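You operate a simulated robot arm through the tools that you are given. There is no shell and no other tool.

The job below is to be done with a simulated robot arm. You get a single attempt, and the scene is never put back.

Task
Stand both cones in the black tray.
Fine: pull out the cones bin and push it home after. Set down upright: orange cone, yellow cone. Where these are worked on the way, their far stop is far enough and under half their travel is too little: cones bin.
Where things are to end (x, y in the base frame): orange cone within 6 cm of [59, -46]; yellow cone within 6 cm of [59, -29].

The check looks at the end state, three seconds after you hand in, the way a careful person would. Anything else that was tipped, shoved, dropped, spilled or broken makes it a failure.

Robot
A 7-joint arm with a two-finger gripper on a trunk, on a base that drives. Base frame: it is fixed to the floor where the robot stands at the start and does not move with it; the origin is under the middle of the robot, x ahead of it, y to its left, z up. Readings come in cm, degrees, newtons and seconds.
With the tool pointing down near the work surface it reaches from about 10 to 42 cm from the robot's upright axis, wherever it stands. Its first joint turns from -143.0 to 143.0 degrees. Places, roughly: cones bin [60, 0, 70]; tray [60, -40, 130]. Payload 1.47 kg.
Tool frame: the origin (TCP) lies between the finger pads and is the grasp point; the fingertips stand 1.6 cm ahead of it; z points along the fingers, y is the line along which they close. The gripper opens to 8.7 cm. The gripper's body begins 5.5 cm behind the TCP.
Orientation is that of the tool frame in the base frame, as a unit quaternion [w, x, y, z]. With the fingers straight down and closing along the base's y, the tool's x points along the base's -x, its y along +y and its z along -z.

Tools
- The arm moves only by the tool play_rows. Its argument "plan" is a list of rows, each a list of 7 numbers: the shift along the base's x, y, z in cm, then the turn, a rotation vector about the base's x, y, z in degrees, then the closure, from 0 (fully open) to 1 (shut). In form: [[dx, dy, dz, rx, ry, rz, hand], ...]. A call has 1 to 20 rows; each row shifts and turns the commanded pose from where the row before left it. Each row takes 0.2 s and may step no farther than 5 cm and 8.6 degrees from the row before; otherwise, or with a gripper value out of range, the whole call is refused. A pose out of reach is approached as far as the arm can. The call stops where the force on the tool passes 90 N (or 10 N more than at its start, if that is more) or the arm is blocked; 0.2 s more then pass. The fingers move at their own pace (about 4.5 cm/s each) and stop on an object; they squeeze with about 28 N. The grip force told is the motor's: it shows also when the fingers shut on nothing. Time passes only in rows, and 0.2 s behind the last, so rows that do not move let the fingers close. It gives the time, the measured TCP pose, the force on the tool (base axes), the opening and the grip force at its end, in the units of the frame above (readings bear some noise), with the torque about the TCP (base axes, N m) and any sound that the robot's microphone picked up, and new pictures: "pictures" is both (left out), scene, wrist or none.
- Cameras (640 x 400 px; columns grow to the right, rows downward): "scene" is now at [13.81, -3.04, 152.94]; the picture's right is [-0.40, -0.91, 0.00], its down [-0.72, 0.32, -0.62] and it looks along [0.57, -0.25, -0.78] (base axes); focal length 214 px, centre (320, 200). "wrist" rides on the gripper at [7.3, 1.2, -9] in the tool frame; the picture's right is [-0.16, 0.99, 0.00], its down [-0.72, -0.12, -0.68] and it looks along [-0.67, -0.11, 0.73] (tool axes); focal length 247 px, centre (320, 200). There is no depth. A picture from a camera that has moved, and an enlarged one, comes with that camera's place and axes in the base frame and with its lens.
- slide_trunk(by): slides the trunk up (or, below 0, down) by that many cm; the arm and the scene camera ride with it, the base frame stays. It gives what a move gives, with no picture.
- base_move(legs): drives the robot by 1 to 6 legs, each [ahead, left, turn to the left] in cm, cm and degrees, along the robot's own axes; the way and the turn of a leg run together, so that a leg with both is an arc; at most 150 cm and 180 degrees a leg. The arm and the cameras ride along, it lands a little off, and it stops where it bumps. It gives what a move gives, and a new picture of the scene camera.
- turn_head(pan, tilt): turns the head with the scene camera to pan (to the left, within 86 degrees either way) and tilt (down, from -29 to 69), counted from straight ahead of the robot. It gives what a move gives, and a new picture of the scene camera.
- inspect(camera, box): a new picture of the part [left, top, right, bottom] of that camera's present view, enlarged. It takes no simulated time.
- job_done(): hands the job in; it is judged then, once.

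Places have to be worked out from the pictures, the camera data and where the tool is seen. Open the gripper and draw the arm clear of the work before you hand the job in, unless the task says otherwise.

The tools are called after "Call:" as name(argument=value, ...) on one line, values as JSON. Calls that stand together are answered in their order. play_rows: Moves the arm, as the interface text tells. Its arguments: {"type":"object","properties":{"plan":{"type":"array"},"pictures":{"type":"string","enum":["both","scene","wrist","none"]}},"required":["plan"]} The other tools are called the same way: slide_trunk (by) slides the trunk up or down; base_move (legs) drives the base; turn_head (pan, tilt) turns the head that bears the scene camera; inspect (camera, box) takes an enlarged picture of a part of a camera's view; job_done () hands the job in.

At the start:

```text
time: 0.0
tool_pos: [35.83, -7.27, 99.89]
tcp_rot: [0.0, -0.001, 1.0, 0.0]
wrist_force: [0.6, 0.2, 0.7]
ft_torque: [0.0, 0.0, 0.0]
grip_width: 8.69
grasp_force: 0.1
trunk travel left (down, up): [-87.5, 36.5]
robot x, y, heading: [0.05, -0.15, 0.0]
head pan, tilt: [-31.0, 46.7]
```

scene: 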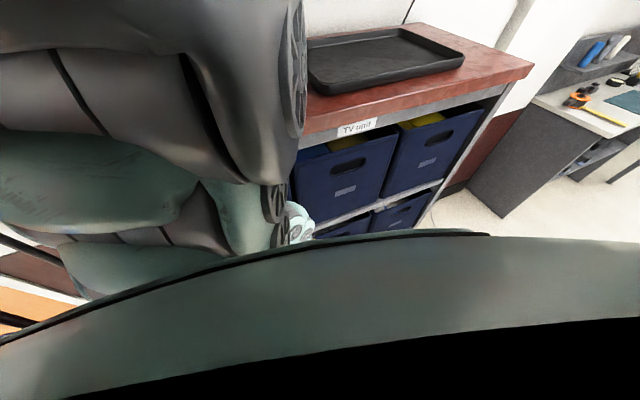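
wrist: 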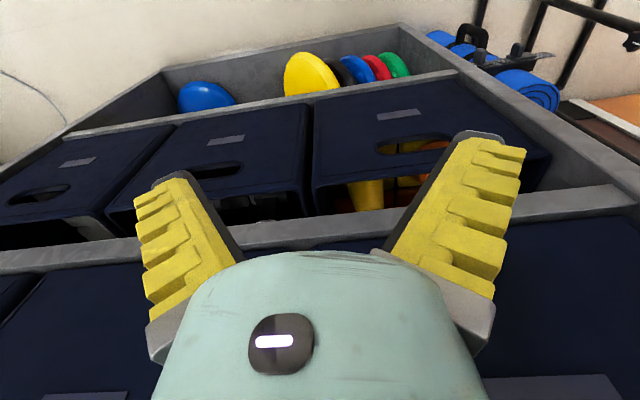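

The wrist view shows a shelving unit with navy bins; the one ahead seems to hold cones. I look around with the head first to work out the layout.

Call:
turn_head(pan=0, tilt=50)

Call:
inspect(camera="wrist", box=[0, 0, 640, 400])

```text
time: 1.0
tool_pos: [35.84, -7.27, 100.1]
tcp_rot: [-0.001, 0.0, 1.0, -0.001]
wrist_force: [0.2, -0.1, 0.0]
ft_torque: [0.01, -0.02, 0.02]
grip_width: 8.66
grasp_force: 0.1
trunk travel left (down, up): [-87.5, 36.5]
robot x, y, heading: [0.06, -0.09, 0.3]
head pan, tilt: [0.0, 50.0]
camera scene: at [14.61, -0.01, 153.16], right [0.0, -1.0, 0.0], down [-0.77, 0.0, -0.64], along [0.64, 0.0, -0.77], focal length 214 px, centre (320, 200)
```

scene: 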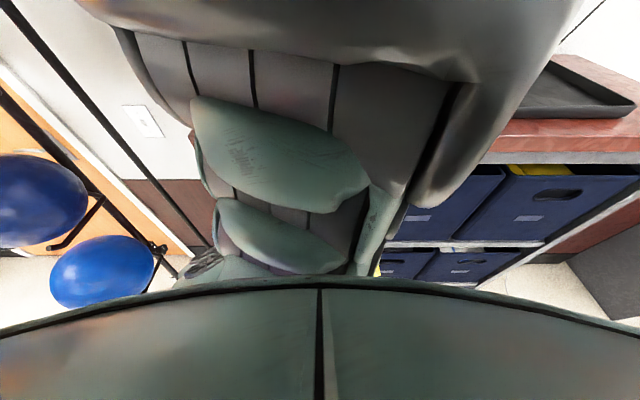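

```text
1.00 times, centred on (320, 200) of wrist (not enlarged: the box is as wide or as high as the picture)
camera zoom: at [28.57, -6.15, 108.89], right [0.16, 0.99, 0.0], down [0.72, -0.12, 0.68], along [0.67, -0.11, -0.73], focal length 247 px, centre (320, 200)
```

zoom: 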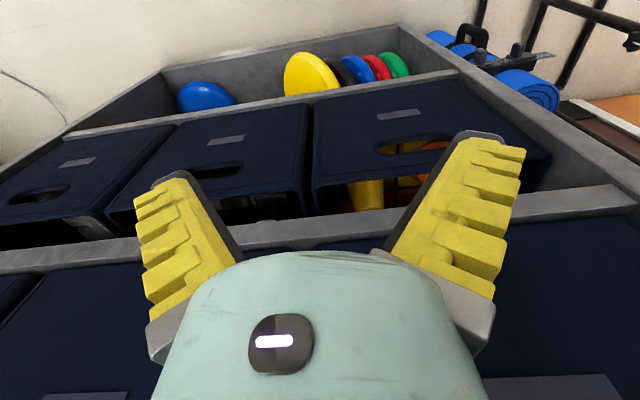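

The head sees mostly the robot's own arm; the wrist picture is upside-down (its "down" is up) and shows the cones bin ahead with yellow and orange cones. I look around left and right before driving for a better view.

Call:
turn_head(pan=-80, tilt=35)

Call:
turn_head(pan=80, tilt=35)

Call:
turn_head(pan=-35, tilt=25)

```text
time: 2.5
tool_pos: [35.82, -7.31, 99.97]
tcp_rot: [0.0, 0.0, 1.0, 0.001]
wrist_force: [0.2, -0.3, -0.8]
ft_torque: [-0.02, -0.03, -0.02]
grip_width: 8.71
grasp_force: 0.1
trunk travel left (down, up): [-87.5, 36.5]
robot x, y, heading: [-0.29, -0.07, -0.4]
head pan, tilt: [-80.0, 35.0]
camera scene: at [14.42, -2.93, 153.72], right [-0.36, -0.93, 0.0], down [-0.67, 0.26, -0.7], along [0.65, -0.25, -0.72], focal length 214 px, centre (320, 200)
```

scene: 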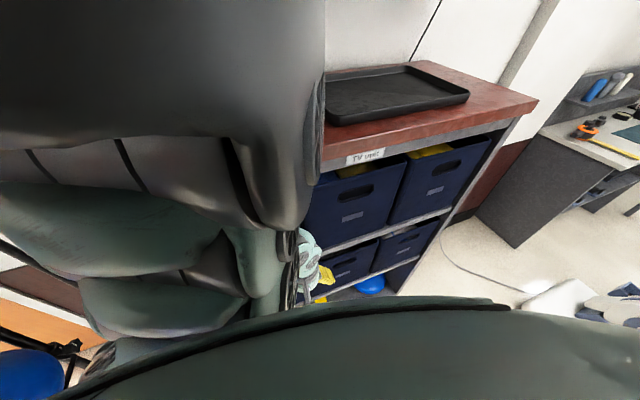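

```text
time: 5.0
tool_pos: [35.9, -7.23, 100.0]
tcp_rot: [0.0, 0.001, 1.0, 0.0]
wrist_force: [-0.3, 0.0, 0.3]
ft_torque: [-0.03, 0.02, 0.0]
grip_width: 8.67
grasp_force: 0.1
trunk travel left (down, up): [-87.5, 36.5]
robot x, y, heading: [0.17, 0.2, -0.2]
head pan, tilt: [80.0, 35.0]
camera scene: at [15.23, 2.87, 155.32], right [0.33, -0.95, 0.0], down [-0.54, -0.19, -0.82], along [0.77, 0.27, -0.58], focal length 214 px, centre (320, 200)
```

scene: 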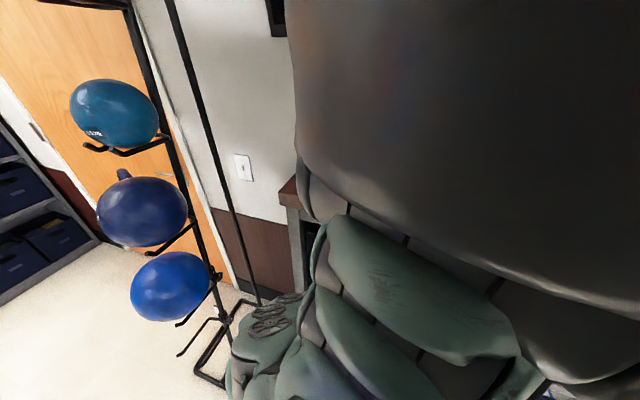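

```text
time: 6.9
tool_pos: [35.86, -7.27, 99.97]
tcp_rot: [-0.001, -0.001, 1.0, 0.0]
wrist_force: [0.0, -0.1, -0.2]
ft_torque: [-0.02, -0.01, -0.01]
grip_width: 8.7
grasp_force: 0.1
trunk travel left (down, up): [-87.5, 36.5]
robot x, y, heading: [-0.39, 0.09, 0.1]
head pan, tilt: [-35.0, 25.0]
camera scene: at [15.26, -3.87, 156.83], right [-0.42, -0.91, 0.0], down [-0.39, 0.18, -0.9], along [0.82, -0.38, -0.43], focal length 214 px, centre (320, 200)
```

scene: 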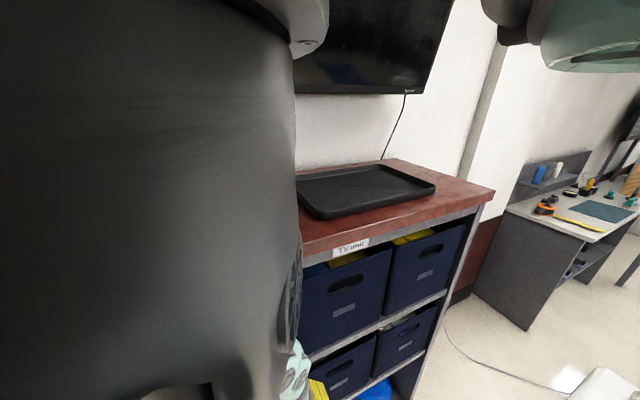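

The tray is on the wood top of the unit (right part), with four bins under it. The head view doesn't seem to match the commanded pan, so I repeat a pan to check whether it lags.

Call:
turn_head(pan=-35, tilt=40)

Call:
turn_head(pan=-35, tilt=40)

```text
time: 7.7
tool_pos: [35.92, -7.33, 99.96]
tcp_rot: [0.0, 0.001, 1.0, 0.0]
wrist_force: [0.4, 0.0, -0.3]
ft_torque: [0.02, -0.01, 0.0]
grip_width: 8.69
grasp_force: 0.2
trunk travel left (down, up): [-87.5, 36.5]
robot x, y, heading: [0.47, -0.18, -0.2]
head pan, tilt: [-35.0, 40.0]
camera scene: at [15.25, -3.87, 156.82], right [-0.42, -0.91, 0.0], down [-0.39, 0.18, -0.9], along [0.82, -0.38, -0.43], focal length 214 px, centre (320, 200)
```

scene: 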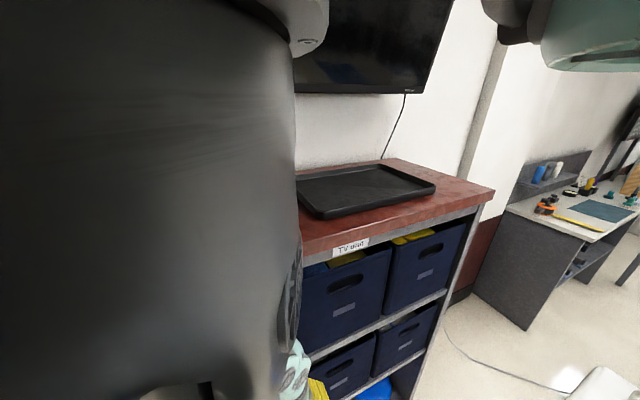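

```text
time: 8.3
tool_pos: [35.88, -7.31, 99.9]
tcp_rot: [0.0, 0.001, 1.0, 0.0]
wrist_force: [-1.0, 0.5, 0.9]
ft_torque: [-0.01, 0.0, 0.0]
grip_width: 8.7
grasp_force: 0.0
trunk travel left (down, up): [-87.5, 36.5]
robot x, y, heading: [0.06, -0.03, -0.0]
head pan, tilt: [-35.0, 40.0]
camera scene: at [15.25, -3.86, 156.8], right [-0.42, -0.91, 0.0], down [-0.39, 0.18, -0.9], along [0.82, -0.38, -0.43], focal length 214 px, centre (320, 200)
```

scene: 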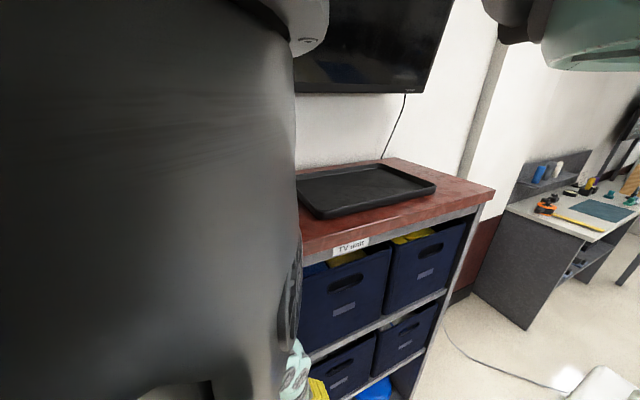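

The view didn't change with tilt, so the head is jammed against the raised arm. I back the base off by 35 cm for a full view of the unit, as nothing suggests obstacles behind the starting place.

Call:
base_move(legs=[[-35, 0, 0]])

Call:
inspect(camera="wrist", box=[0, 0, 640, 400])

```text
time: 10.6
tool_pos: [0.57, -7.31, 99.95]
tcp_rot: [0.0, 0.003, 1.0, 0.0]
wrist_force: [0.1, 1.0, 0.0]
ft_torque: [-0.04, -0.02, -0.01]
grip_width: 8.72
grasp_force: 0.0
trunk travel left (down, up): [-87.5, 36.5]
robot x, y, heading: [-35.61, 0.34, -0.2]
head pan, tilt: [-35.0, 40.0]
camera scene: at [-20.07, -3.83, 156.76], right [-0.42, -0.91, 0.0], down [-0.4, 0.18, -0.9], along [0.82, -0.38, -0.44], focal length 214 px, centre (320, 200)
```

scene: 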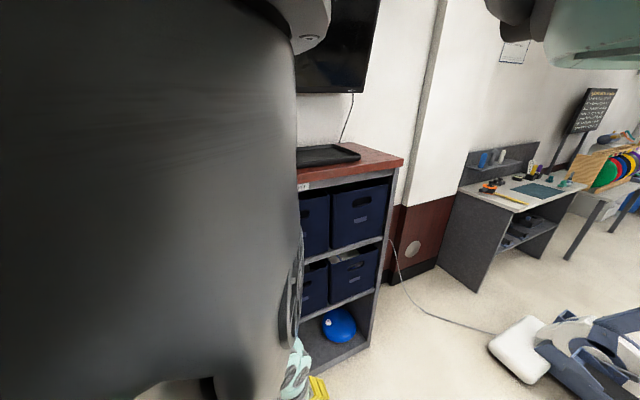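

```text
1.00 times, centred on (320, 200) of wrist (not enlarged: the box is as wide or as high as the picture)
camera zoom: at [-6.76, -6.19, 108.89], right [0.16, 0.99, 0.0], down [0.72, -0.12, 0.68], along [0.67, -0.11, -0.73], focal length 247 px, centre (320, 200)
```

zoom: 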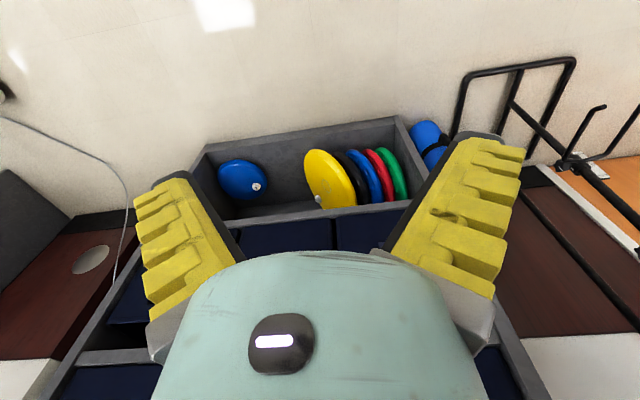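

From two wrist views I triangulate the unit: front face at x≈47, left end y≈19.5, cones bin spanning about y −10..17, rim at z≈85, label at (y 4, z 69), handle near z≈79. Now, well clear of the unit, I turn the tool to point forward to grip the strip above the handle.

Call:
play_rows(plan=[[1.5, 0, 0, 0, -8.2, 0, 0], [1.5, 0, 0, 0, -8.2, 0, 0], [1.5, 0, 0, 0, -8.2, 0, 0], [1.5, 0, 0, 0, -8.2, 0, 0], [1.5, 0, 0, 0, -8.2, 0, 0], [1.5, 0, 0, 0, -8.2, 0, 0], [1.5, 0, 0, 0, -8.2, 0, 0], [1.5, 0, 0, 0, -8.2, 0, 0], [1.5, 0, 0, 0, -8.2, 0, 0], [1.5, 0, 0, 0, -8.2, 0, 0], [1.5, 0, 0, 0, -8, 0, 0], [0, 0, 0, 0, 0, 0, 0]])

```text
time: 13.2
tool_pos: [17.08, -7.29, 100.06]
tcp_rot: [0.708, 0.002, 0.707, 0.001]
wrist_force: [-0.2, 0.1, 0.5]
ft_torque: [0.04, 0.0, 0.01]
grip_width: 8.71
grasp_force: 0.0
trunk travel left (down, up): [-87.5, 36.5]
robot x, y, heading: [-34.99, -0.08, -0.4]
head pan, tilt: [-35.0, 40.0]
camera scene: at [-20.42, -2.8, 154.52], right [-0.34, -0.94, 0.0], down [-0.61, 0.22, -0.76], along [0.72, -0.26, -0.65], focal length 214 px, centre (320, 200)
camera wrist: at [8.04, -6.12, 92.68], right [0.0, 0.99, 0.16], down [-0.68, -0.12, 0.72], along [0.73, -0.11, 0.67], focal length 247 px, centre (320, 200)
```

scene: 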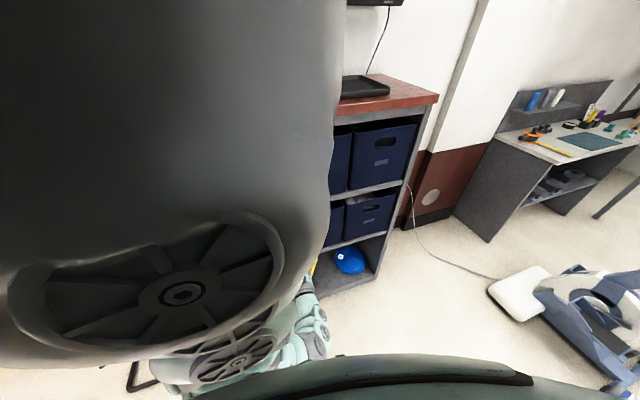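
wrist: 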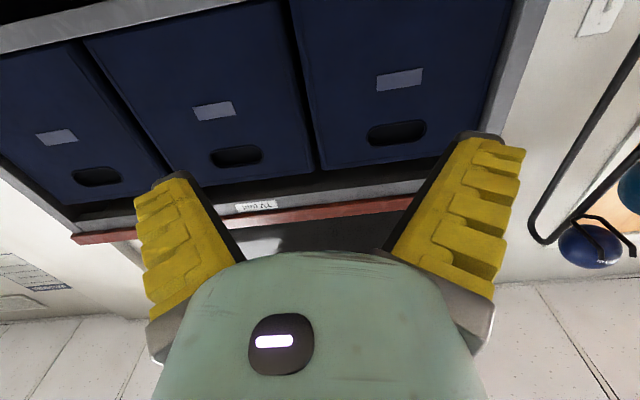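

The bins share the same form: hole about 11 × 5 cm, with a strip about 3.6 cm high above it; for the cones bin I estimate hole z 76–81 and rim 84.6. I roll the tool 90° so the fingers close vertically, then lower the trunk.

Call:
play_rows(plan=[[0, 0, 0, 8.2, 0, 0, 0], [0, 0, 0, 8.2, 0, 0, 0], [0, 0, 0, 8.2, 0, 0, 0], [0, 0, 0, 8.2, 0, 0, 0], [0, 0, 0, 8.2, 0, 0, 0], [0, 0, 0, 8.2, 0, 0, 0], [0, 0, 0, 8.2, 0, 0, 0], [0, 0, 0, 8.2, 0, 0, 0], [0, 0, 0, 8.2, 0, 0, 0], [0, 0, 0, 8.2, 0, 0, 0], [0, 0, 0, 8, 0, 0, 0], [0, 0, 0, 0, 0, 0, 0]])

Call:
slide_trunk(by=-17.2)

Call:
inspect(camera="wrist", box=[0, 0, 640, 400])

```text
time: 15.8
tool_pos: [17.14, -7.34, 100.03]
tcp_rot: [0.499, 0.501, 0.497, 0.503]
wrist_force: [-0.4, -1.7, -0.2]
ft_torque: [0.04, 0.01, 0.01]
grip_width: 8.69
grasp_force: 0.0
trunk travel left (down, up): [-87.5, 36.5]
robot x, y, heading: [-35.12, 0.22, -0.1]
head pan, tilt: [-35.0, 40.0]
camera scene: at [-20.44, -2.82, 154.48], right [-0.34, -0.94, 0.0], down [-0.61, 0.22, -0.76], along [0.71, -0.26, -0.65], focal length 214 px, centre (320, 200)
camera wrist: at [8.1, -0.1, 101.16], right [0.0, -0.16, 0.99], down [-0.68, -0.72, -0.12], along [0.73, -0.67, -0.11], focal length 247 px, centre (320, 200)
```

scene: 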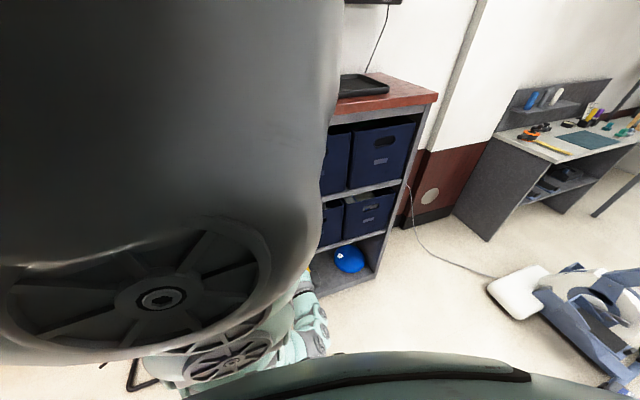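
wrist: 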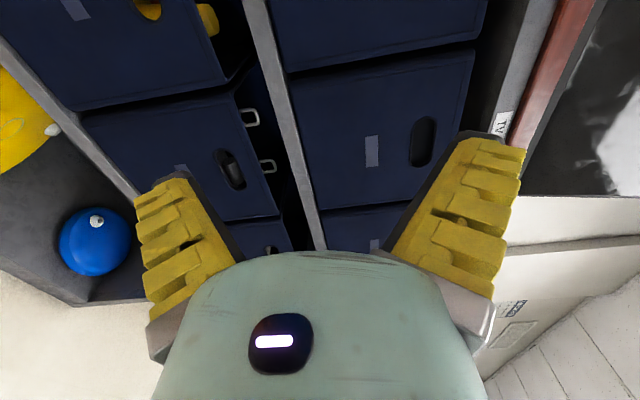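

```text
time: 17.7
tool_pos: [17.06, -7.21, 82.88]
tcp_rot: [0.498, 0.501, 0.499, 0.502]
wrist_force: [1.0, 0.0, 0.2]
ft_torque: [-0.01, 0.0, -0.02]
grip_width: 8.7
grasp_force: 0.0
trunk travel left (down, up): [-70.3, 53.7]
robot x, y, heading: [-35.46, -0.07, -0.3]
head pan, tilt: [-35.0, 40.0]
```

```text
1.00 times, centred on (320, 200) of wrist (not enlarged: the box is as wide or as high as the picture)
camera zoom: at [8.11, -0.1, 83.95], right [0.0, -0.16, 0.99], down [-0.68, -0.72, -0.12], along [0.73, -0.67, -0.11], focal length 247 px, centre (320, 200)
```

zoom: 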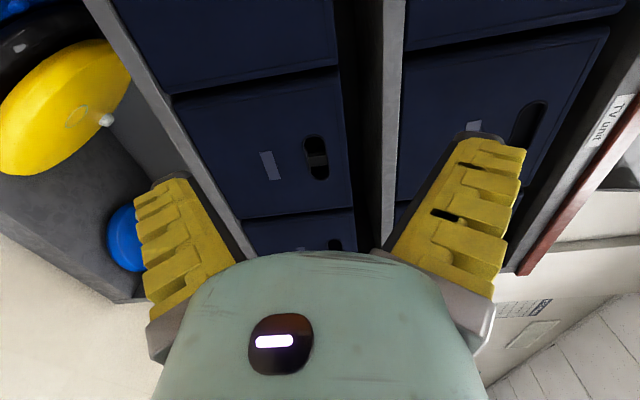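

The tool points forward with the fingers closing vertically at z≈82.9. I drive left about 11 cm and forward 20 cm so it faces the cones bin's handle (y≈4).

Call:
base_move(legs=[[0, 11.3, 0], [19, 0, 0]])

Call:
inspect(camera="wrist", box=[0, 0, 640, 400])

```text
time: 20.0
tool_pos: [36.19, 4.41, 82.84]
tcp_rot: [0.497, 0.499, 0.501, 0.503]
wrist_force: [-0.3, 0.3, 0.2]
ft_torque: [-0.01, 0.03, 0.0]
grip_width: 8.74
grasp_force: 0.1
trunk travel left (down, up): [-70.3, 53.7]
robot x, y, heading: [-16.57, 11.28, 0.1]
head pan, tilt: [-35.0, 40.0]
camera scene: at [-1.42, 8.51, 137.25], right [-0.33, -0.94, 0.0], down [-0.62, 0.22, -0.76], along [0.71, -0.25, -0.65], focal length 214 px, centre (320, 200)
```

scene: 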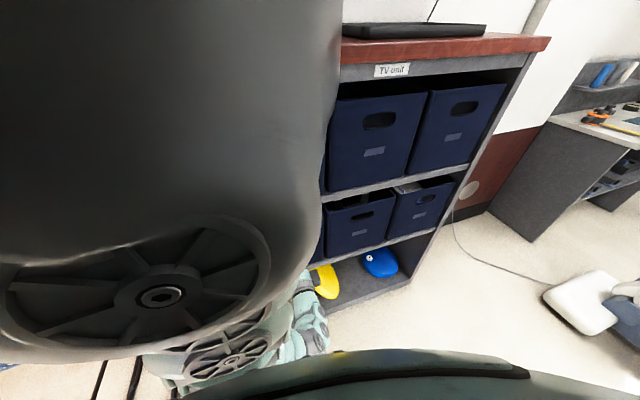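

```text
1.00 times, centred on (320, 200) of wrist (not enlarged: the box is as wide or as high as the picture)
camera zoom: at [27.12, 11.46, 83.95], right [0.0, -0.16, 0.99], down [-0.67, -0.73, -0.12], along [0.74, -0.67, -0.11], focal length 247 px, centre (320, 200)
```

zoom: 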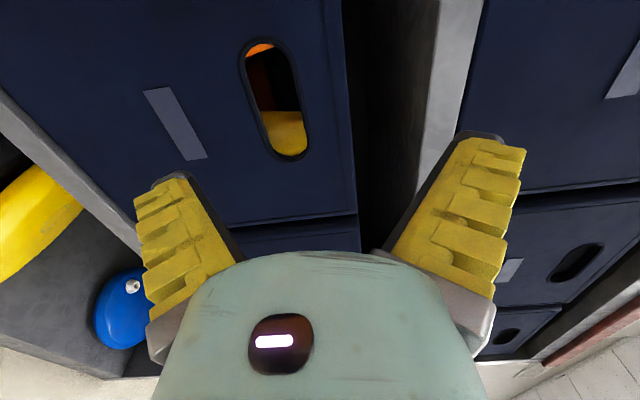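

The view shows the hole at y≈−1..9, z≈77–81, rim ≈84.8, shelf underside ≈91, with a yellow cone visible behind the hole's right part. I shift left ~1 cm, narrow the fingers to ~7 cm, and advance to just before the face.

Call:
play_rows(plan=[[0, 0.5, 0.05, 0, 0, 0, 0.195], [2, 0.4, 0, 0, 0, 0, 0.195], [2, 0, 0, 0, 0, 0, 0.195], [2, 0, 0, 0, 0, 0, 0.195], [1.5, 0, 0, 0, 0, 0, 0.195], [0, 0, 0, 0, 0, 0, 0.195]], pictures="wrist")

```text
time: 21.4
tool_pos: [43.75, 5.2, 82.78]
tcp_rot: [0.497, 0.499, 0.501, 0.503]
wrist_force: [-0.8, -0.4, 0.8]
ft_torque: [-0.02, 0.03, 0.0]
grip_width: 7.38
grasp_force: 2.4
trunk travel left (down, up): [-70.3, 53.7]
robot x, y, heading: [-16.5, 11.38, 0.5]
head pan, tilt: [-35.0, 40.0]
camera wrist: at [34.66, 12.44, 83.97], right [0.0, -0.16, 0.99], down [-0.67, -0.73, -0.12], along [0.74, -0.66, -0.11], focal length 247 px, centre (320, 200)
```

wrist: 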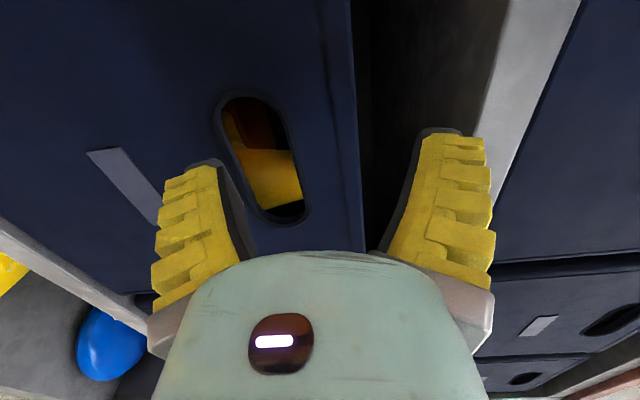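

Triangulation confirms the face at x≈47 and the hole at y −0.5..8.7, z 77–81; the lower finger (z≈78–79, y≈3.5–7) lines up with it and the upper one clears the rim. I advance 4 cm slowly.

Call:
play_rows(plan=[[1, 0, 0, 0, 0, 0, 0.195], [1, 0, 0, 0, 0, 0, 0.195], [1, 0, 0, 0, 0, 0, 0.195], [1, 0, 0, 0, 0, 0, 0.195], [0, 0, 0, 0, 0, 0, 0.195]], pictures="wrist")

```text
time: 22.6
tool_pos: [45.85, 5.13, 82.01]
tcp_rot: [0.488, 0.509, 0.5, 0.503]
wrist_force: [0.4, 0.3, 1.2]
ft_torque: [-0.01, 0.01, -0.05]
grip_width: 7.36
grasp_force: 2.1
out of reach, approached as far as the arm can: row 3, 4
trunk travel left (down, up): [-70.3, 53.7]
robot x, y, heading: [-16.57, 11.56, 0.3]
head pan, tilt: [-35.0, 40.0]
camera wrist: at [36.82, 12.25, 83.51], right [0.02, -0.18, 0.98], down [-0.68, -0.73, -0.12], along [0.73, -0.66, -0.14], focal length 247 px, centre (320, 200)
```

wrist: 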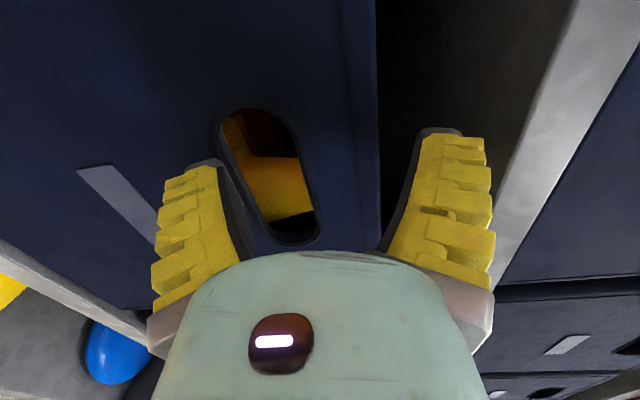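

The arm reaches its limit at ~62 cm from the axis. I draw it back 8 cm, drive the base forward about 12 cm, and check.

Call:
play_rows(plan=[[-3, 0, 0, 0, 0, 0, 0.195], [-4, 0, 0, 0, 0, 0, 0.195], [-5, 0, 0, 0, 0, 0, 0.195], [0, 0, 0, 0, 0, 0, 0.195]], pictures="none")

Call:
base_move(legs=[[7, 0, 0]])

Call:
inspect(camera="wrist", box=[0, 0, 640, 400])

```text
time: 23.6
tool_pos: [36.05, 4.83, 82.8]
tcp_rot: [0.496, 0.499, 0.501, 0.504]
wrist_force: [-0.6, 0.2, 0.7]
ft_torque: [0.01, 0.01, 0.0]
grip_width: 7.37
grasp_force: 2.6
trunk travel left (down, up): [-70.3, 53.7]
robot x, y, heading: [-15.95, 11.07, -0.1]
head pan, tilt: [-35.0, 40.0]
```

```text
time: 24.6
tool_pos: [43.09, 4.74, 82.91]
tcp_rot: [0.497, 0.498, 0.501, 0.504]
wrist_force: [0.1, 0.0, 1.5]
ft_torque: [0.03, 0.02, -0.01]
grip_width: 7.33
grasp_force: 2.3
trunk travel left (down, up): [-70.3, 53.7]
robot x, y, heading: [-9.5, 11.13, 0.2]
head pan, tilt: [-35.0, 40.0]
camera scene: at [5.51, 8.51, 137.06], right [-0.34, -0.94, 0.0], down [-0.63, 0.23, -0.74], along [0.7, -0.25, -0.67], focal length 214 px, centre (320, 200)
```

scene: 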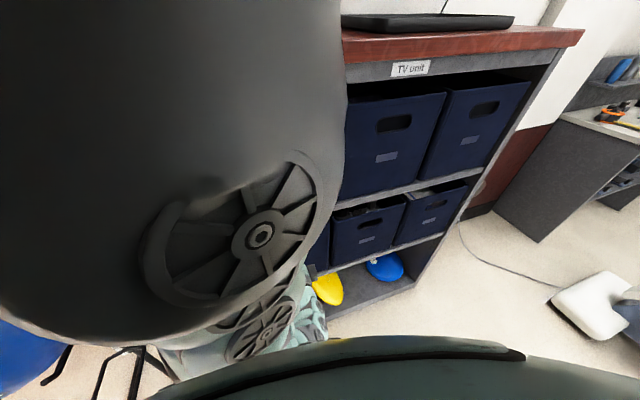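

```text
1.00 times, centred on (320, 200) of wrist (not enlarged: the box is as wide or as high as the picture)
camera zoom: at [34.1, 11.96, 83.89], right [0.0, -0.16, 0.99], down [-0.68, -0.73, -0.12], along [0.74, -0.67, -0.11], focal length 247 px, centre (320, 200)
```

zoom: 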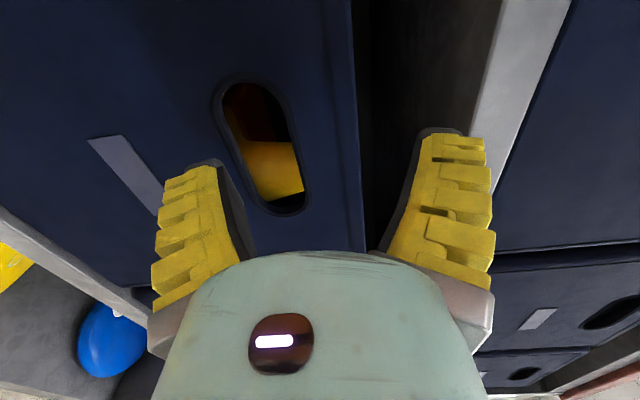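

Now there's reach in hand. TCP is at (43.1, 4.7, 82.9); I shift 0.5 cm left and advance 4.5 cm so the fingers straddle the strip.

Call:
play_rows(plan=[[0.5, 0.5, 0, 0, 0, 0, 0.195], [1, 0, 0, 0, 0, 0, 0.195], [1, 0, 0, 0, 0, 0, 0.195], [1, 0, 0, 0, 0, 0, 0.195], [1, 0, 0, 0, 0, 0, 0.195], [0, 0, 0, 0, 0, 0, 0.195]], pictures="wrist")

```text
time: 26.1
tool_pos: [46.83, 5.28, 82.72]
tcp_rot: [0.495, 0.501, 0.503, 0.5]
wrist_force: [-26.9, 0.7, 7.1]
ft_torque: [-0.2, 1.38, 0.01]
grip_width: 8.19
grasp_force: 5.5
trunk travel left (down, up): [-70.3, 53.7]
robot x, y, heading: [-9.04, 11.45, 0.0]
head pan, tilt: [-35.0, 40.0]
camera wrist: at [37.9, 12.54, 83.84], right [0.01, -0.16, 0.99], down [-0.68, -0.73, -0.11], along [0.74, -0.67, -0.12], focal length 247 px, centre (320, 200)
```

wrist: 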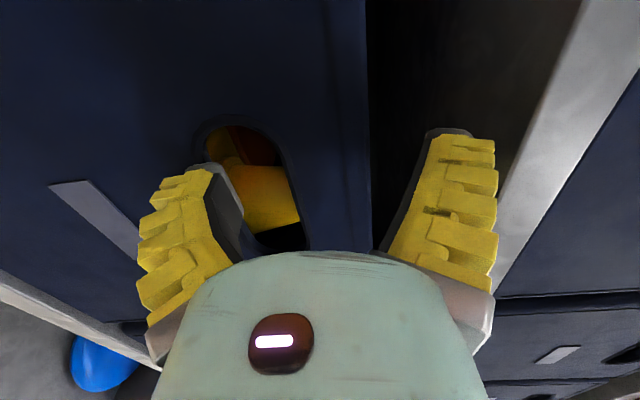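

The lower finger is pressing on the hole's lower edge (−27 N, torque shows contact ~5.5 cm below TCP). I back off 2 cm, narrow the opening to about 5.7 cm, rise slightly, and retry.

Call:
play_rows(plan=[[-1.5, 0, 0, 0, 0, 0, 0.195], [-1.5, 0, 0.2, 0, 0, 0, 0.36], [0, 0, 0, 0, 0, 0, 0.36], [0, 0, 0, 0, 0, 0, 0.36]], pictures="wrist")

```text
time: 27.1
tool_pos: [44.52, 5.35, 83.13]
tcp_rot: [0.497, 0.5, 0.5, 0.502]
wrist_force: [-0.4, -1.2, 0.0]
ft_torque: [0.0, 0.03, 0.03]
grip_width: 6.07
grasp_force: 3.5
trunk travel left (down, up): [-70.3, 53.7]
robot x, y, heading: [-9.26, 11.32, -0.0]
head pan, tilt: [-35.0, 40.0]
camera wrist: at [35.6, 12.54, 84.3], right [0.0, -0.16, 0.99], down [-0.68, -0.73, -0.12], along [0.74, -0.67, -0.11], focal length 247 px, centre (320, 200)
```

wrist: 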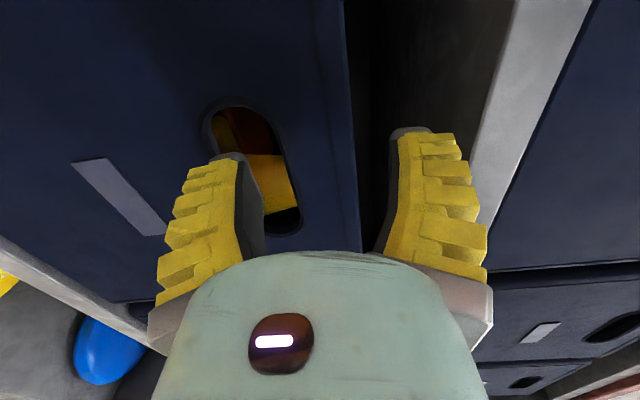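

The lower finger's outer side is still close to the hole's lower edge while there is ~1.5 cm slack around the strip. I narrow a bit more, rise 0.3 cm and go in.

Call:
play_rows(plan=[[0, 0, 0.3, 0, 0, 0, 0.42], [0, 0, 0, 0, 0, 0, 0.42], [1, 0, 0, 0, 0, 0, 0.42], [1, 0, 0, 0, 0, 0, 0.42], [1, 0, 0, 0, 0, 0, 0.42], [0, 0, 0, 0, 0, 0, 0.42]], pictures="wrist")

```text
time: 28.4
tool_pos: [47.51, 5.43, 83.12]
tcp_rot: [0.497, 0.5, 0.5, 0.503]
wrist_force: [0.1, 0.3, 0.1]
ft_torque: [0.04, -0.02, -0.01]
grip_width: 5.6
grasp_force: 3.9
trunk travel left (down, up): [-70.3, 53.7]
robot x, y, heading: [-9.11, 11.1, 0.5]
head pan, tilt: [-35.0, 40.0]
camera wrist: at [38.61, 12.61, 84.34], right [0.0, -0.16, 0.99], down [-0.68, -0.73, -0.12], along [0.74, -0.67, -0.11], focal length 247 px, centre (320, 200)
```

wrist: 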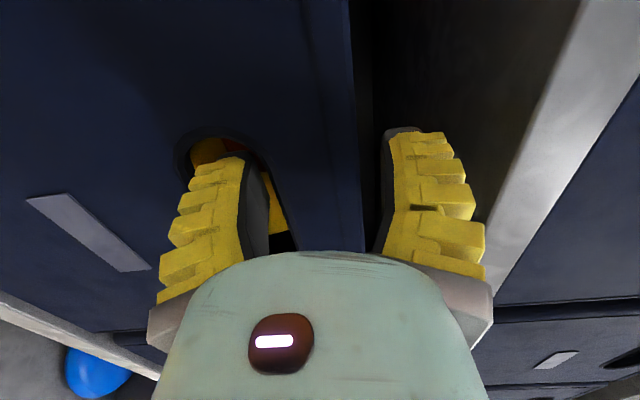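

No contact force with the fingertips ~2 cm past the face: the finger is in the hole. I go 0.7 cm further and close on the strip.

Call:
play_rows(plan=[[0.7, 0, 0, 0, 0, 0, 0.42], [0, 0, 0, 0, 0, 0, 0.7], [0, 0, 0, 0, 0, 0, 1], [0, 0, 0, 0, 0, 0, 1], [0, 0, 0, 0, 0, 0, 1], [0, 0, 0, 0, 0, 0, 1]], pictures="wrist")

```text
time: 29.9
tool_pos: [48.27, 5.33, 83.07]
tcp_rot: [0.497, 0.5, 0.501, 0.502]
wrist_force: [3.8, -0.3, -12.0]
ft_torque: [-0.12, -0.03, 0.03]
grip_width: 3.72
grasp_force: 30.0
trunk travel left (down, up): [-70.3, 53.7]
robot x, y, heading: [-9.15, 11.44, 0.1]
head pan, tilt: [-35.0, 40.0]
camera wrist: at [39.2, 12.53, 84.27], right [0.0, -0.16, 0.99], down [-0.68, -0.73, -0.12], along [0.74, -0.67, -0.11], focal length 247 px, centre (320, 200)
```

wrist: 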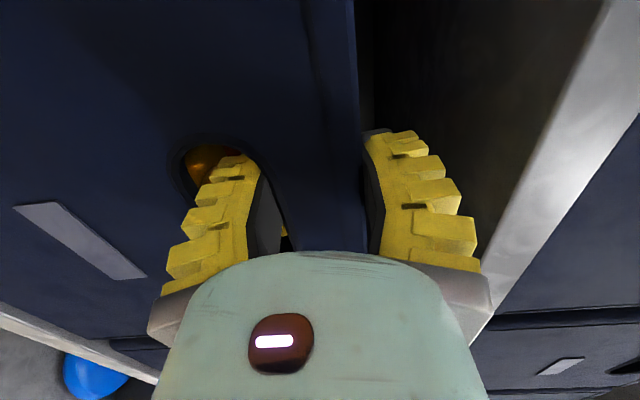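

The strip is gripped (3.72 cm, 30 N). I ease down slightly to relieve the vertical load and pull the bin back a few cm.

Call:
play_rows(plan=[[0, 0, -0.15, 0, 0, 0, 1], [-0.5, 0, 0, 0, 0, 0, 1], [-1, 0, 0, 0, 0, 0, 1], [-1, 0, 0, 0, 0, 0, 1], [-1.5, 0, 0, 0, 0, 0, 1], [-1.5, 0, 0, 0, 0, 0, 1], [0, 0, 0, 0, 0, 0, 1]], pictures="wrist")

```text
time: 31.4
tool_pos: [42.6, 5.44, 83.28]
tcp_rot: [0.497, 0.5, 0.5, 0.503]
wrist_force: [1.9, 1.9, -6.1]
ft_torque: [-0.16, 0.0, 0.25]
grip_width: 3.82
grasp_force: 29.7
trunk travel left (down, up): [-70.3, 53.7]
robot x, y, heading: [-9.5, 11.2, 0.2]
head pan, tilt: [-35.0, 40.0]
camera wrist: at [33.69, 12.52, 84.25], right [0.0, -0.16, 0.99], down [-0.68, -0.73, -0.12], along [0.74, -0.67, -0.11], focal length 247 px, centre (320, 200)
```

wrist: 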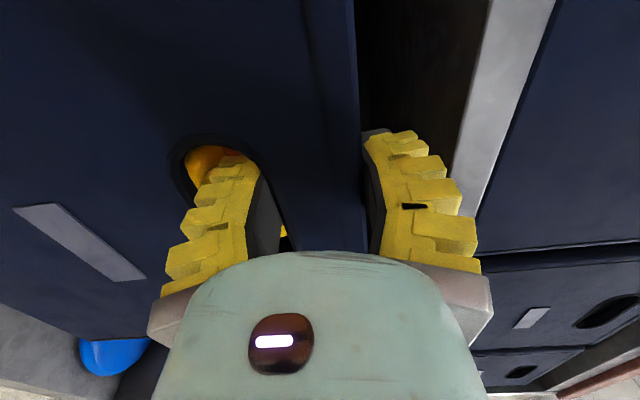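

The bin slides with little force and follows the tool. I continue pulling 12 cm.

Call:
play_rows(plan=[[-1.5, 0, 0, 0, 0, 0, 1], [-1.5, 0, 0, 0, 0, 0, 1], [-1.5, 0, 0, 0, 0, 0, 1], [-1.5, 0, 0, 0, 0, 0, 1], [-1.5, 0, 0, 0, 0, 0, 1], [-1.5, 0, 0, 0, 0, 0, 1], [-1.5, 0, 0, 0, 0, 0, 1], [-1.5, 0, 0, 0, 0, 0, 1], [0, 0, 0, 0, 0, 0, 1]], pictures="both")

```text
time: 33.5
tool_pos: [30.56, 5.34, 83.18]
tcp_rot: [0.497, 0.5, 0.5, 0.502]
wrist_force: [1.4, 1.5, -9.6]
ft_torque: [-0.14, -0.04, 0.03]
grip_width: 3.85
grasp_force: 29.9
trunk travel left (down, up): [-70.3, 53.7]
robot x, y, heading: [-9.17, 11.62, 0.1]
head pan, tilt: [-35.0, 40.0]
camera scene: at [5.58, 8.55, 137.24], right [-0.33, -0.94, 0.0], down [-0.62, 0.22, -0.76], along [0.71, -0.25, -0.66], focal length 214 px, centre (320, 200)
camera wrist: at [21.56, 12.53, 84.24], right [0.0, -0.16, 0.99], down [-0.68, -0.73, -0.12], along [0.74, -0.67, -0.11], focal length 247 px, centre (320, 200)
```

scene: 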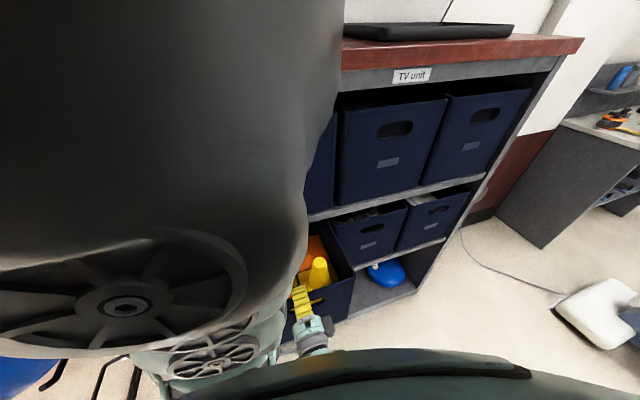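
wrist: 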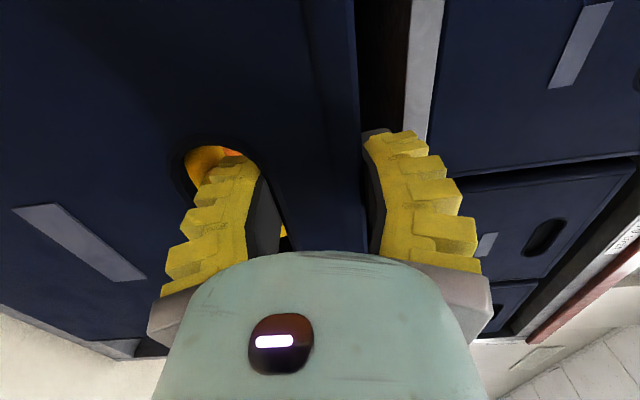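

The scene view now shows the yellow and orange cones in the bin, pulled ~18 cm. I continue slowly, watching for the end stop.

Call:
play_rows(plan=[[-1, 0, 0, 0, 0, 0, 1], [-1, 0, 0, 0, 0, 0, 1], [-1, 0, 0, 0, 0, 0, 1], [-1, 0, 0, 0, 0, 0, 1], [-1, 0, 0, 0, 0, 0, 1], [0, 0, 0, 0, 0, 0, 1]], pictures="both")

```text
time: 34.9
tool_pos: [25.63, 5.23, 83.04]
tcp_rot: [0.498, 0.499, 0.501, 0.503]
wrist_force: [0.3, -1.1, 0.2]
ft_torque: [0.01, 0.01, 0.0]
grip_width: 0.0
grasp_force: 28.1
trunk travel left (down, up): [-70.3, 53.7]
robot x, y, heading: [-9.13, 11.01, 0.2]
head pan, tilt: [-35.0, 40.0]
camera scene: at [5.59, 8.53, 137.26], right [-0.33, -0.94, 0.0], down [-0.62, 0.22, -0.76], along [0.71, -0.25, -0.66], focal length 214 px, centre (320, 200)
camera wrist: at [16.65, 12.46, 84.25], right [0.0, -0.16, 0.99], down [-0.68, -0.73, -0.12], along [0.74, -0.67, -0.11], focal length 247 px, centre (320, 200)
```

scene: 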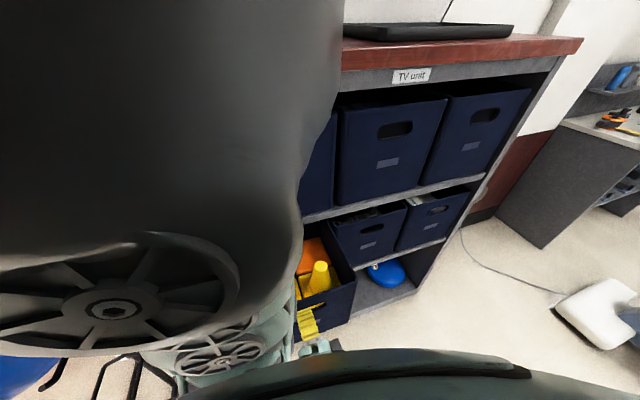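
wrist: 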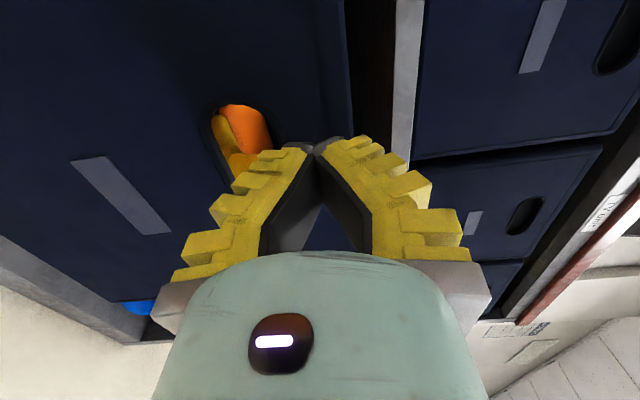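

The grip slipped off when the bin hit its stop; from the picture the bin's front is now at x≈28, i.e. ~19 cm out. The fingertips are just clear of the face; I back the base off a little, raise the trunk, and then turn the tool down to view the cones.

Call:
base_move(legs=[[-6, 0, 0]])

Call:
slide_trunk(by=32)

Call:
play_rows(plan=[[0, 0, 0, -8.2, 0, 0, 0], [0, 0, 0, -8.2, 0, 0, 0], [0, 0, 0, -8.2, 0, 0, 0], [0, 0, 0, -8.2, 0, 0, 0], [0, 0, 0, -8.2, 0, 0, 0], [0, 0, 0, -8.2, 0, 0, 0], [0, 0, 0, -8.2, 0, 0, 0], [0, 0, 0, -8.2, 0, 0, 0], [0, 0, 0, -8.2, 0, 0, 0], [0, 0, 0, -8.2, 0, 0, 0], [0, 0, 0, -8, 0, 0, 0], [0, 0, 0, 0, 0, 0, 0]], pictures="none")

Call:
play_rows(plan=[[0, 0, 0, 0, 8.2, 0, 0], [0, 0, 0, 0, 8.2, 0, 0], [0, 0, 0, 0, 8.2, 0, 0], [0, 0, 0, 0, 8.2, 0, 0], [0, 0, 0, 0, 8.2, 0, 0], [0, 0, 0, 0, 8.2, 0, 0], [0, 0, 0, 0, 8.2, 0, 0], [0, 0, 0, 0, 8.2, 0, 0], [0, 0, 0, 0, 8.2, 0, 0], [0, 0, 0, 0, 8.2, 0, 0], [0, 0, 0, 0, 8, 0, 0], [0, 0, 0, 0, 0, 0, 0]])

```text
time: 35.8
tool_pos: [19.74, 5.25, 83.07]
tcp_rot: [0.497, 0.499, 0.501, 0.503]
wrist_force: [0.2, 0.5, 0.0]
ft_torque: [-0.06, 0.03, 0.01]
grip_width: 0.0
grasp_force: 27.9
trunk travel left (down, up): [-70.3, 53.7]
robot x, y, heading: [-14.84, 11.37, 0.2]
head pan, tilt: [-35.0, 40.0]
camera scene: at [-0.3, 8.51, 137.23], right [-0.33, -0.94, 0.0], down [-0.62, 0.22, -0.75], along [0.71, -0.25, -0.66], focal length 214 px, centre (320, 200)
```

scene: 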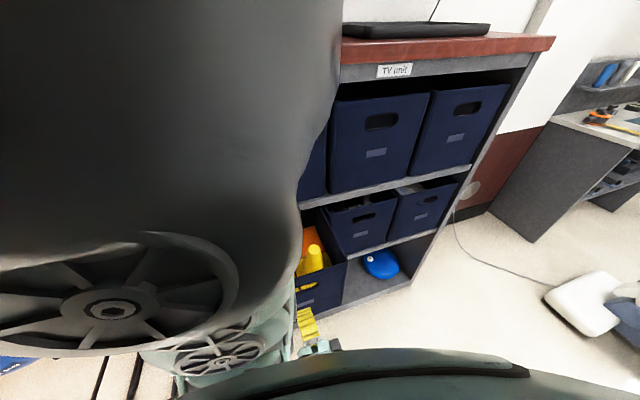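

```text
time: 39.0
tool_pos: [19.76, 5.38, 115.09]
tcp_rot: [0.497, 0.499, 0.501, 0.503]
wrist_force: [0.6, -0.8, -0.4]
ft_torque: [0.03, 0.03, 0.01]
grip_width: 0.0
grasp_force: 28.0
trunk travel left (down, up): [-102.3, 21.7]
robot x, y, heading: [-15.32, 11.48, 0.1]
head pan, tilt: [-35.0, 40.0]
```

```text
time: 41.6
tool_pos: [19.8, 5.21, 114.91]
tcp_rot: [0.705, 0.001, 0.709, 0.001]
wrist_force: [0.4, 0.8, 0.0]
ft_torque: [0.0, -0.03, 0.01]
grip_width: 8.71
grasp_force: 0.1
trunk travel left (down, up): [-102.3, 21.7]
robot x, y, heading: [-15.46, 11.24, 0.2]
head pan, tilt: [-35.0, 40.0]
```

```text
time: 43.9
tool_pos: [17.61, 2.13, 114.69]
tcp_rot: [0.057, 0.16, 0.985, -0.009]
wrist_force: [-0.9, 0.0, 0.1]
ft_torque: [-0.03, -0.04, 0.02]
grip_width: 8.72
grasp_force: 0.0
out of reach, approached as far as the arm can: row 10
trunk travel left (down, up): [-102.3, 21.7]
robot x, y, heading: [-15.04, 11.34, -0.1]
head pan, tilt: [-35.0, 40.0]
stopped in row 11: the arm was blocked; the commanded pose is now the measured one
camera scene: at [-0.81, 8.39, 168.42], right [-0.37, -0.93, 0.0], down [-0.68, 0.27, -0.69], along [0.64, -0.25, -0.73], focal length 214 px, centre (320, 200)
camera wrist: at [10.16, 5.82, 122.63], right [0.46, 0.89, 0.02], down [0.57, -0.31, 0.76], along [0.68, -0.34, -0.65], focal length 247 px, centre (320, 200)
```

scene: 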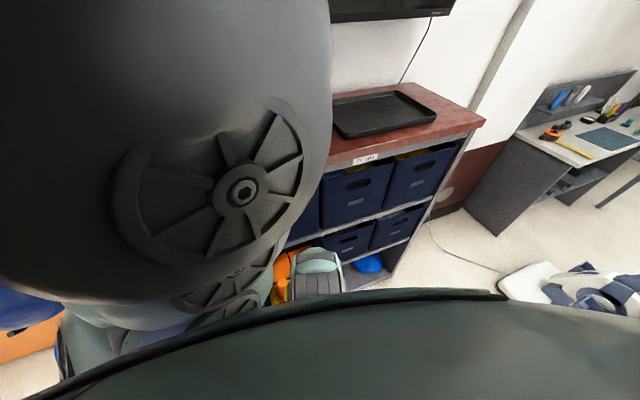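
wrist: 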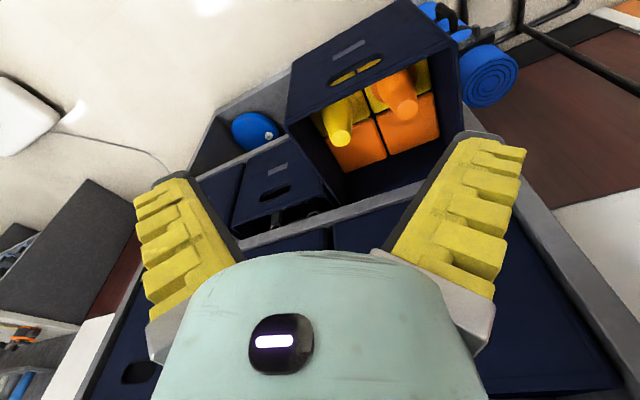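

The arm got blocked near the end of the turn (some yaw and pitch left over), but the wrist camera now sees into the bin. I zoom in on the cones before correcting.

Call:
inspect(camera="wrist", box=[280, 0, 480, 200])

Call:
play_rows(plan=[[1.5, 0.8, 0, 0, 2.0, 6, 0], [1.5, 0.8, 0, 0, 2.0, 6, 0], [1.5, 0.8, 0, 0, 2.0, 6, 0], [1, 0.8, 0, 0, 0, 0, 0], [0, 0, 0, 0, 0, 0, 0]], pictures="both")

```text
2.00 times, centred on (380, 100) of wrist
camera zoom: at [10.16, 5.82, 122.63], right [0.46, 0.89, 0.02], down [0.57, -0.31, 0.76], along [0.68, -0.34, -0.65], focal length 494 px, centre (200, 400)
```

zoom: 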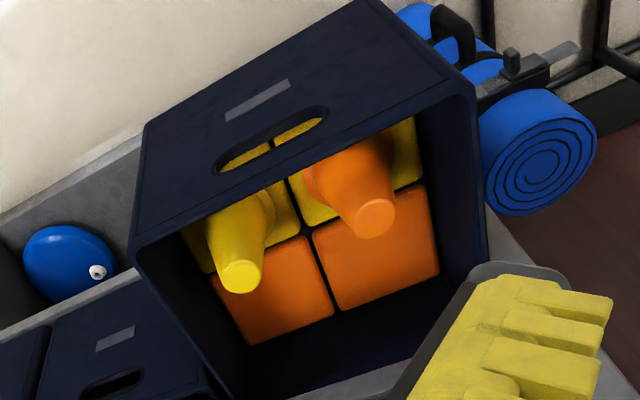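

```text
time: 45.1
tool_pos: [23.28, 5.35, 114.43]
tcp_rot: [0.007, 0.003, 1.0, -0.008]
wrist_force: [0.7, 0.1, 0.1]
ft_torque: [0.0, -0.01, -0.02]
grip_width: 8.68
grasp_force: 0.1
trunk travel left (down, up): [-102.3, 21.7]
robot x, y, heading: [-15.1, 11.19, 0.3]
head pan, tilt: [-35.0, 40.0]
camera scene: at [-1.59, 8.26, 167.45], right [-0.42, -0.91, 0.0], down [-0.73, 0.34, -0.59], along [0.54, -0.25, -0.81], focal length 214 px, centre (320, 200)
camera wrist: at [15.82, 6.73, 123.31], right [0.16, 0.99, -0.01], down [0.71, -0.11, 0.69], along [0.68, -0.12, -0.72], focal length 247 px, centre (320, 200)
```

scene: 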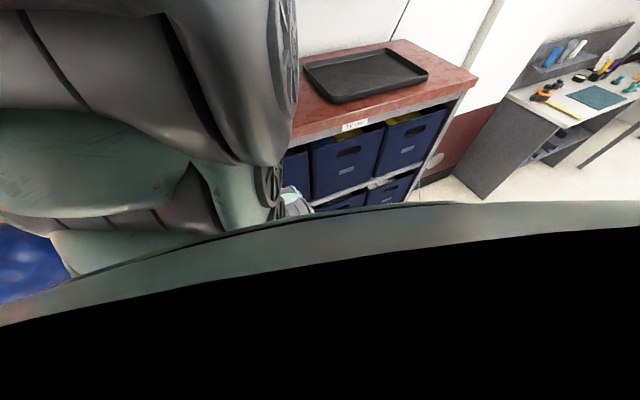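
wrist: 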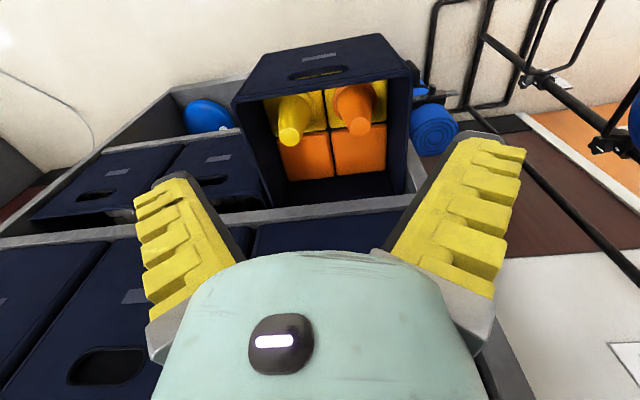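

Inside the bin I see four flat square pads with the two upright cones standing on the front ones. Triangulated tops: yellow ≈(37.7, −3.2, 82.4), orange ≈(37, 9.5, 83.3). I drive to about (−3, 3) so both are in reach with the tool above them.

Call:
base_move(legs=[[11.5, -8.2, 0]])

Call:
inspect(camera="wrist", box=[0, 0, 640, 400])

```text
time: 46.4
tool_pos: [34.75, -2.12, 114.61]
tcp_rot: [0.006, -0.001, 1.0, -0.007]
wrist_force: [0.6, -0.7, 0.9]
ft_torque: [-0.01, -0.03, 0.01]
grip_width: 8.7
grasp_force: 0.0
trunk travel left (down, up): [-102.3, 21.7]
robot x, y, heading: [-3.47, 3.76, 0.3]
head pan, tilt: [-35.0, 40.0]
camera scene: at [9.98, 0.6, 167.46], right [-0.41, -0.91, 0.0], down [-0.74, 0.33, -0.59], along [0.54, -0.24, -0.81], focal length 214 px, centre (320, 200)
```

scene: 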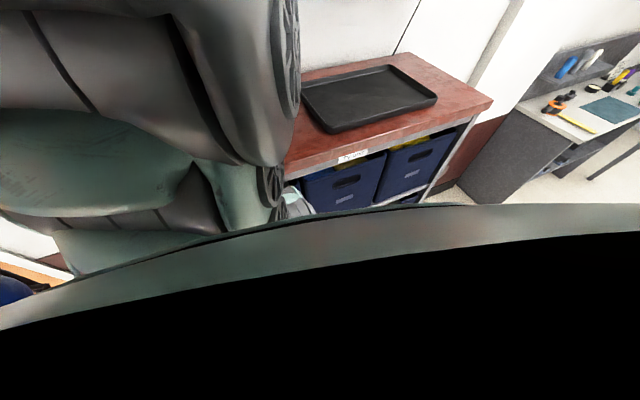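

```text
1.00 times, centred on (320, 200) of wrist (not enlarged: the box is as wide or as high as the picture)
camera zoom: at [27.38, -0.89, 123.31], right [0.16, 0.99, -0.01], down [0.71, -0.1, 0.69], along [0.68, -0.12, -0.72], focal length 247 px, centre (320, 200)
```

zoom: 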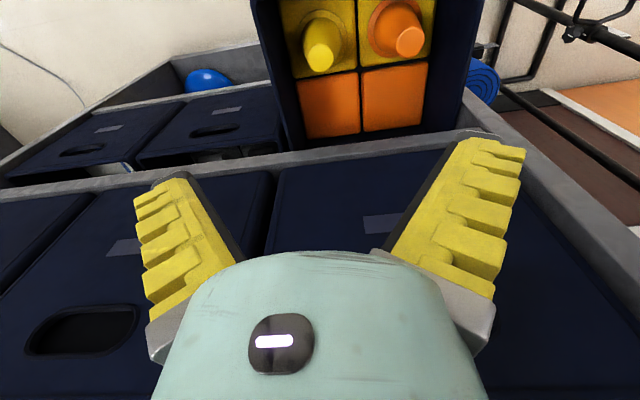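

Good overhead view; the tops re-triangulate to yellow ≈(37.2, −2.9) and orange ≈(37, 9.5). I zoom to judge the cone sizes.

Call:
inspect(camera="wrist", box=[250, 0, 480, 144])

```text
2.78 times, centred on (365, 72) of wrist
camera zoom: at [27.38, -0.89, 123.31], right [0.16, 0.99, -0.01], down [0.71, -0.1, 0.69], along [0.68, -0.12, -0.72], focal length 686 px, centre (195, 556)
```

zoom: 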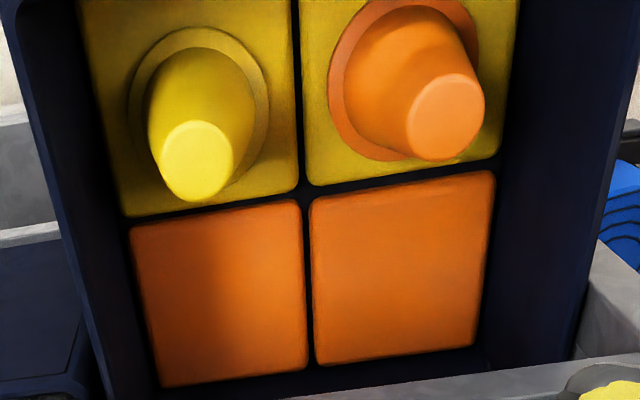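

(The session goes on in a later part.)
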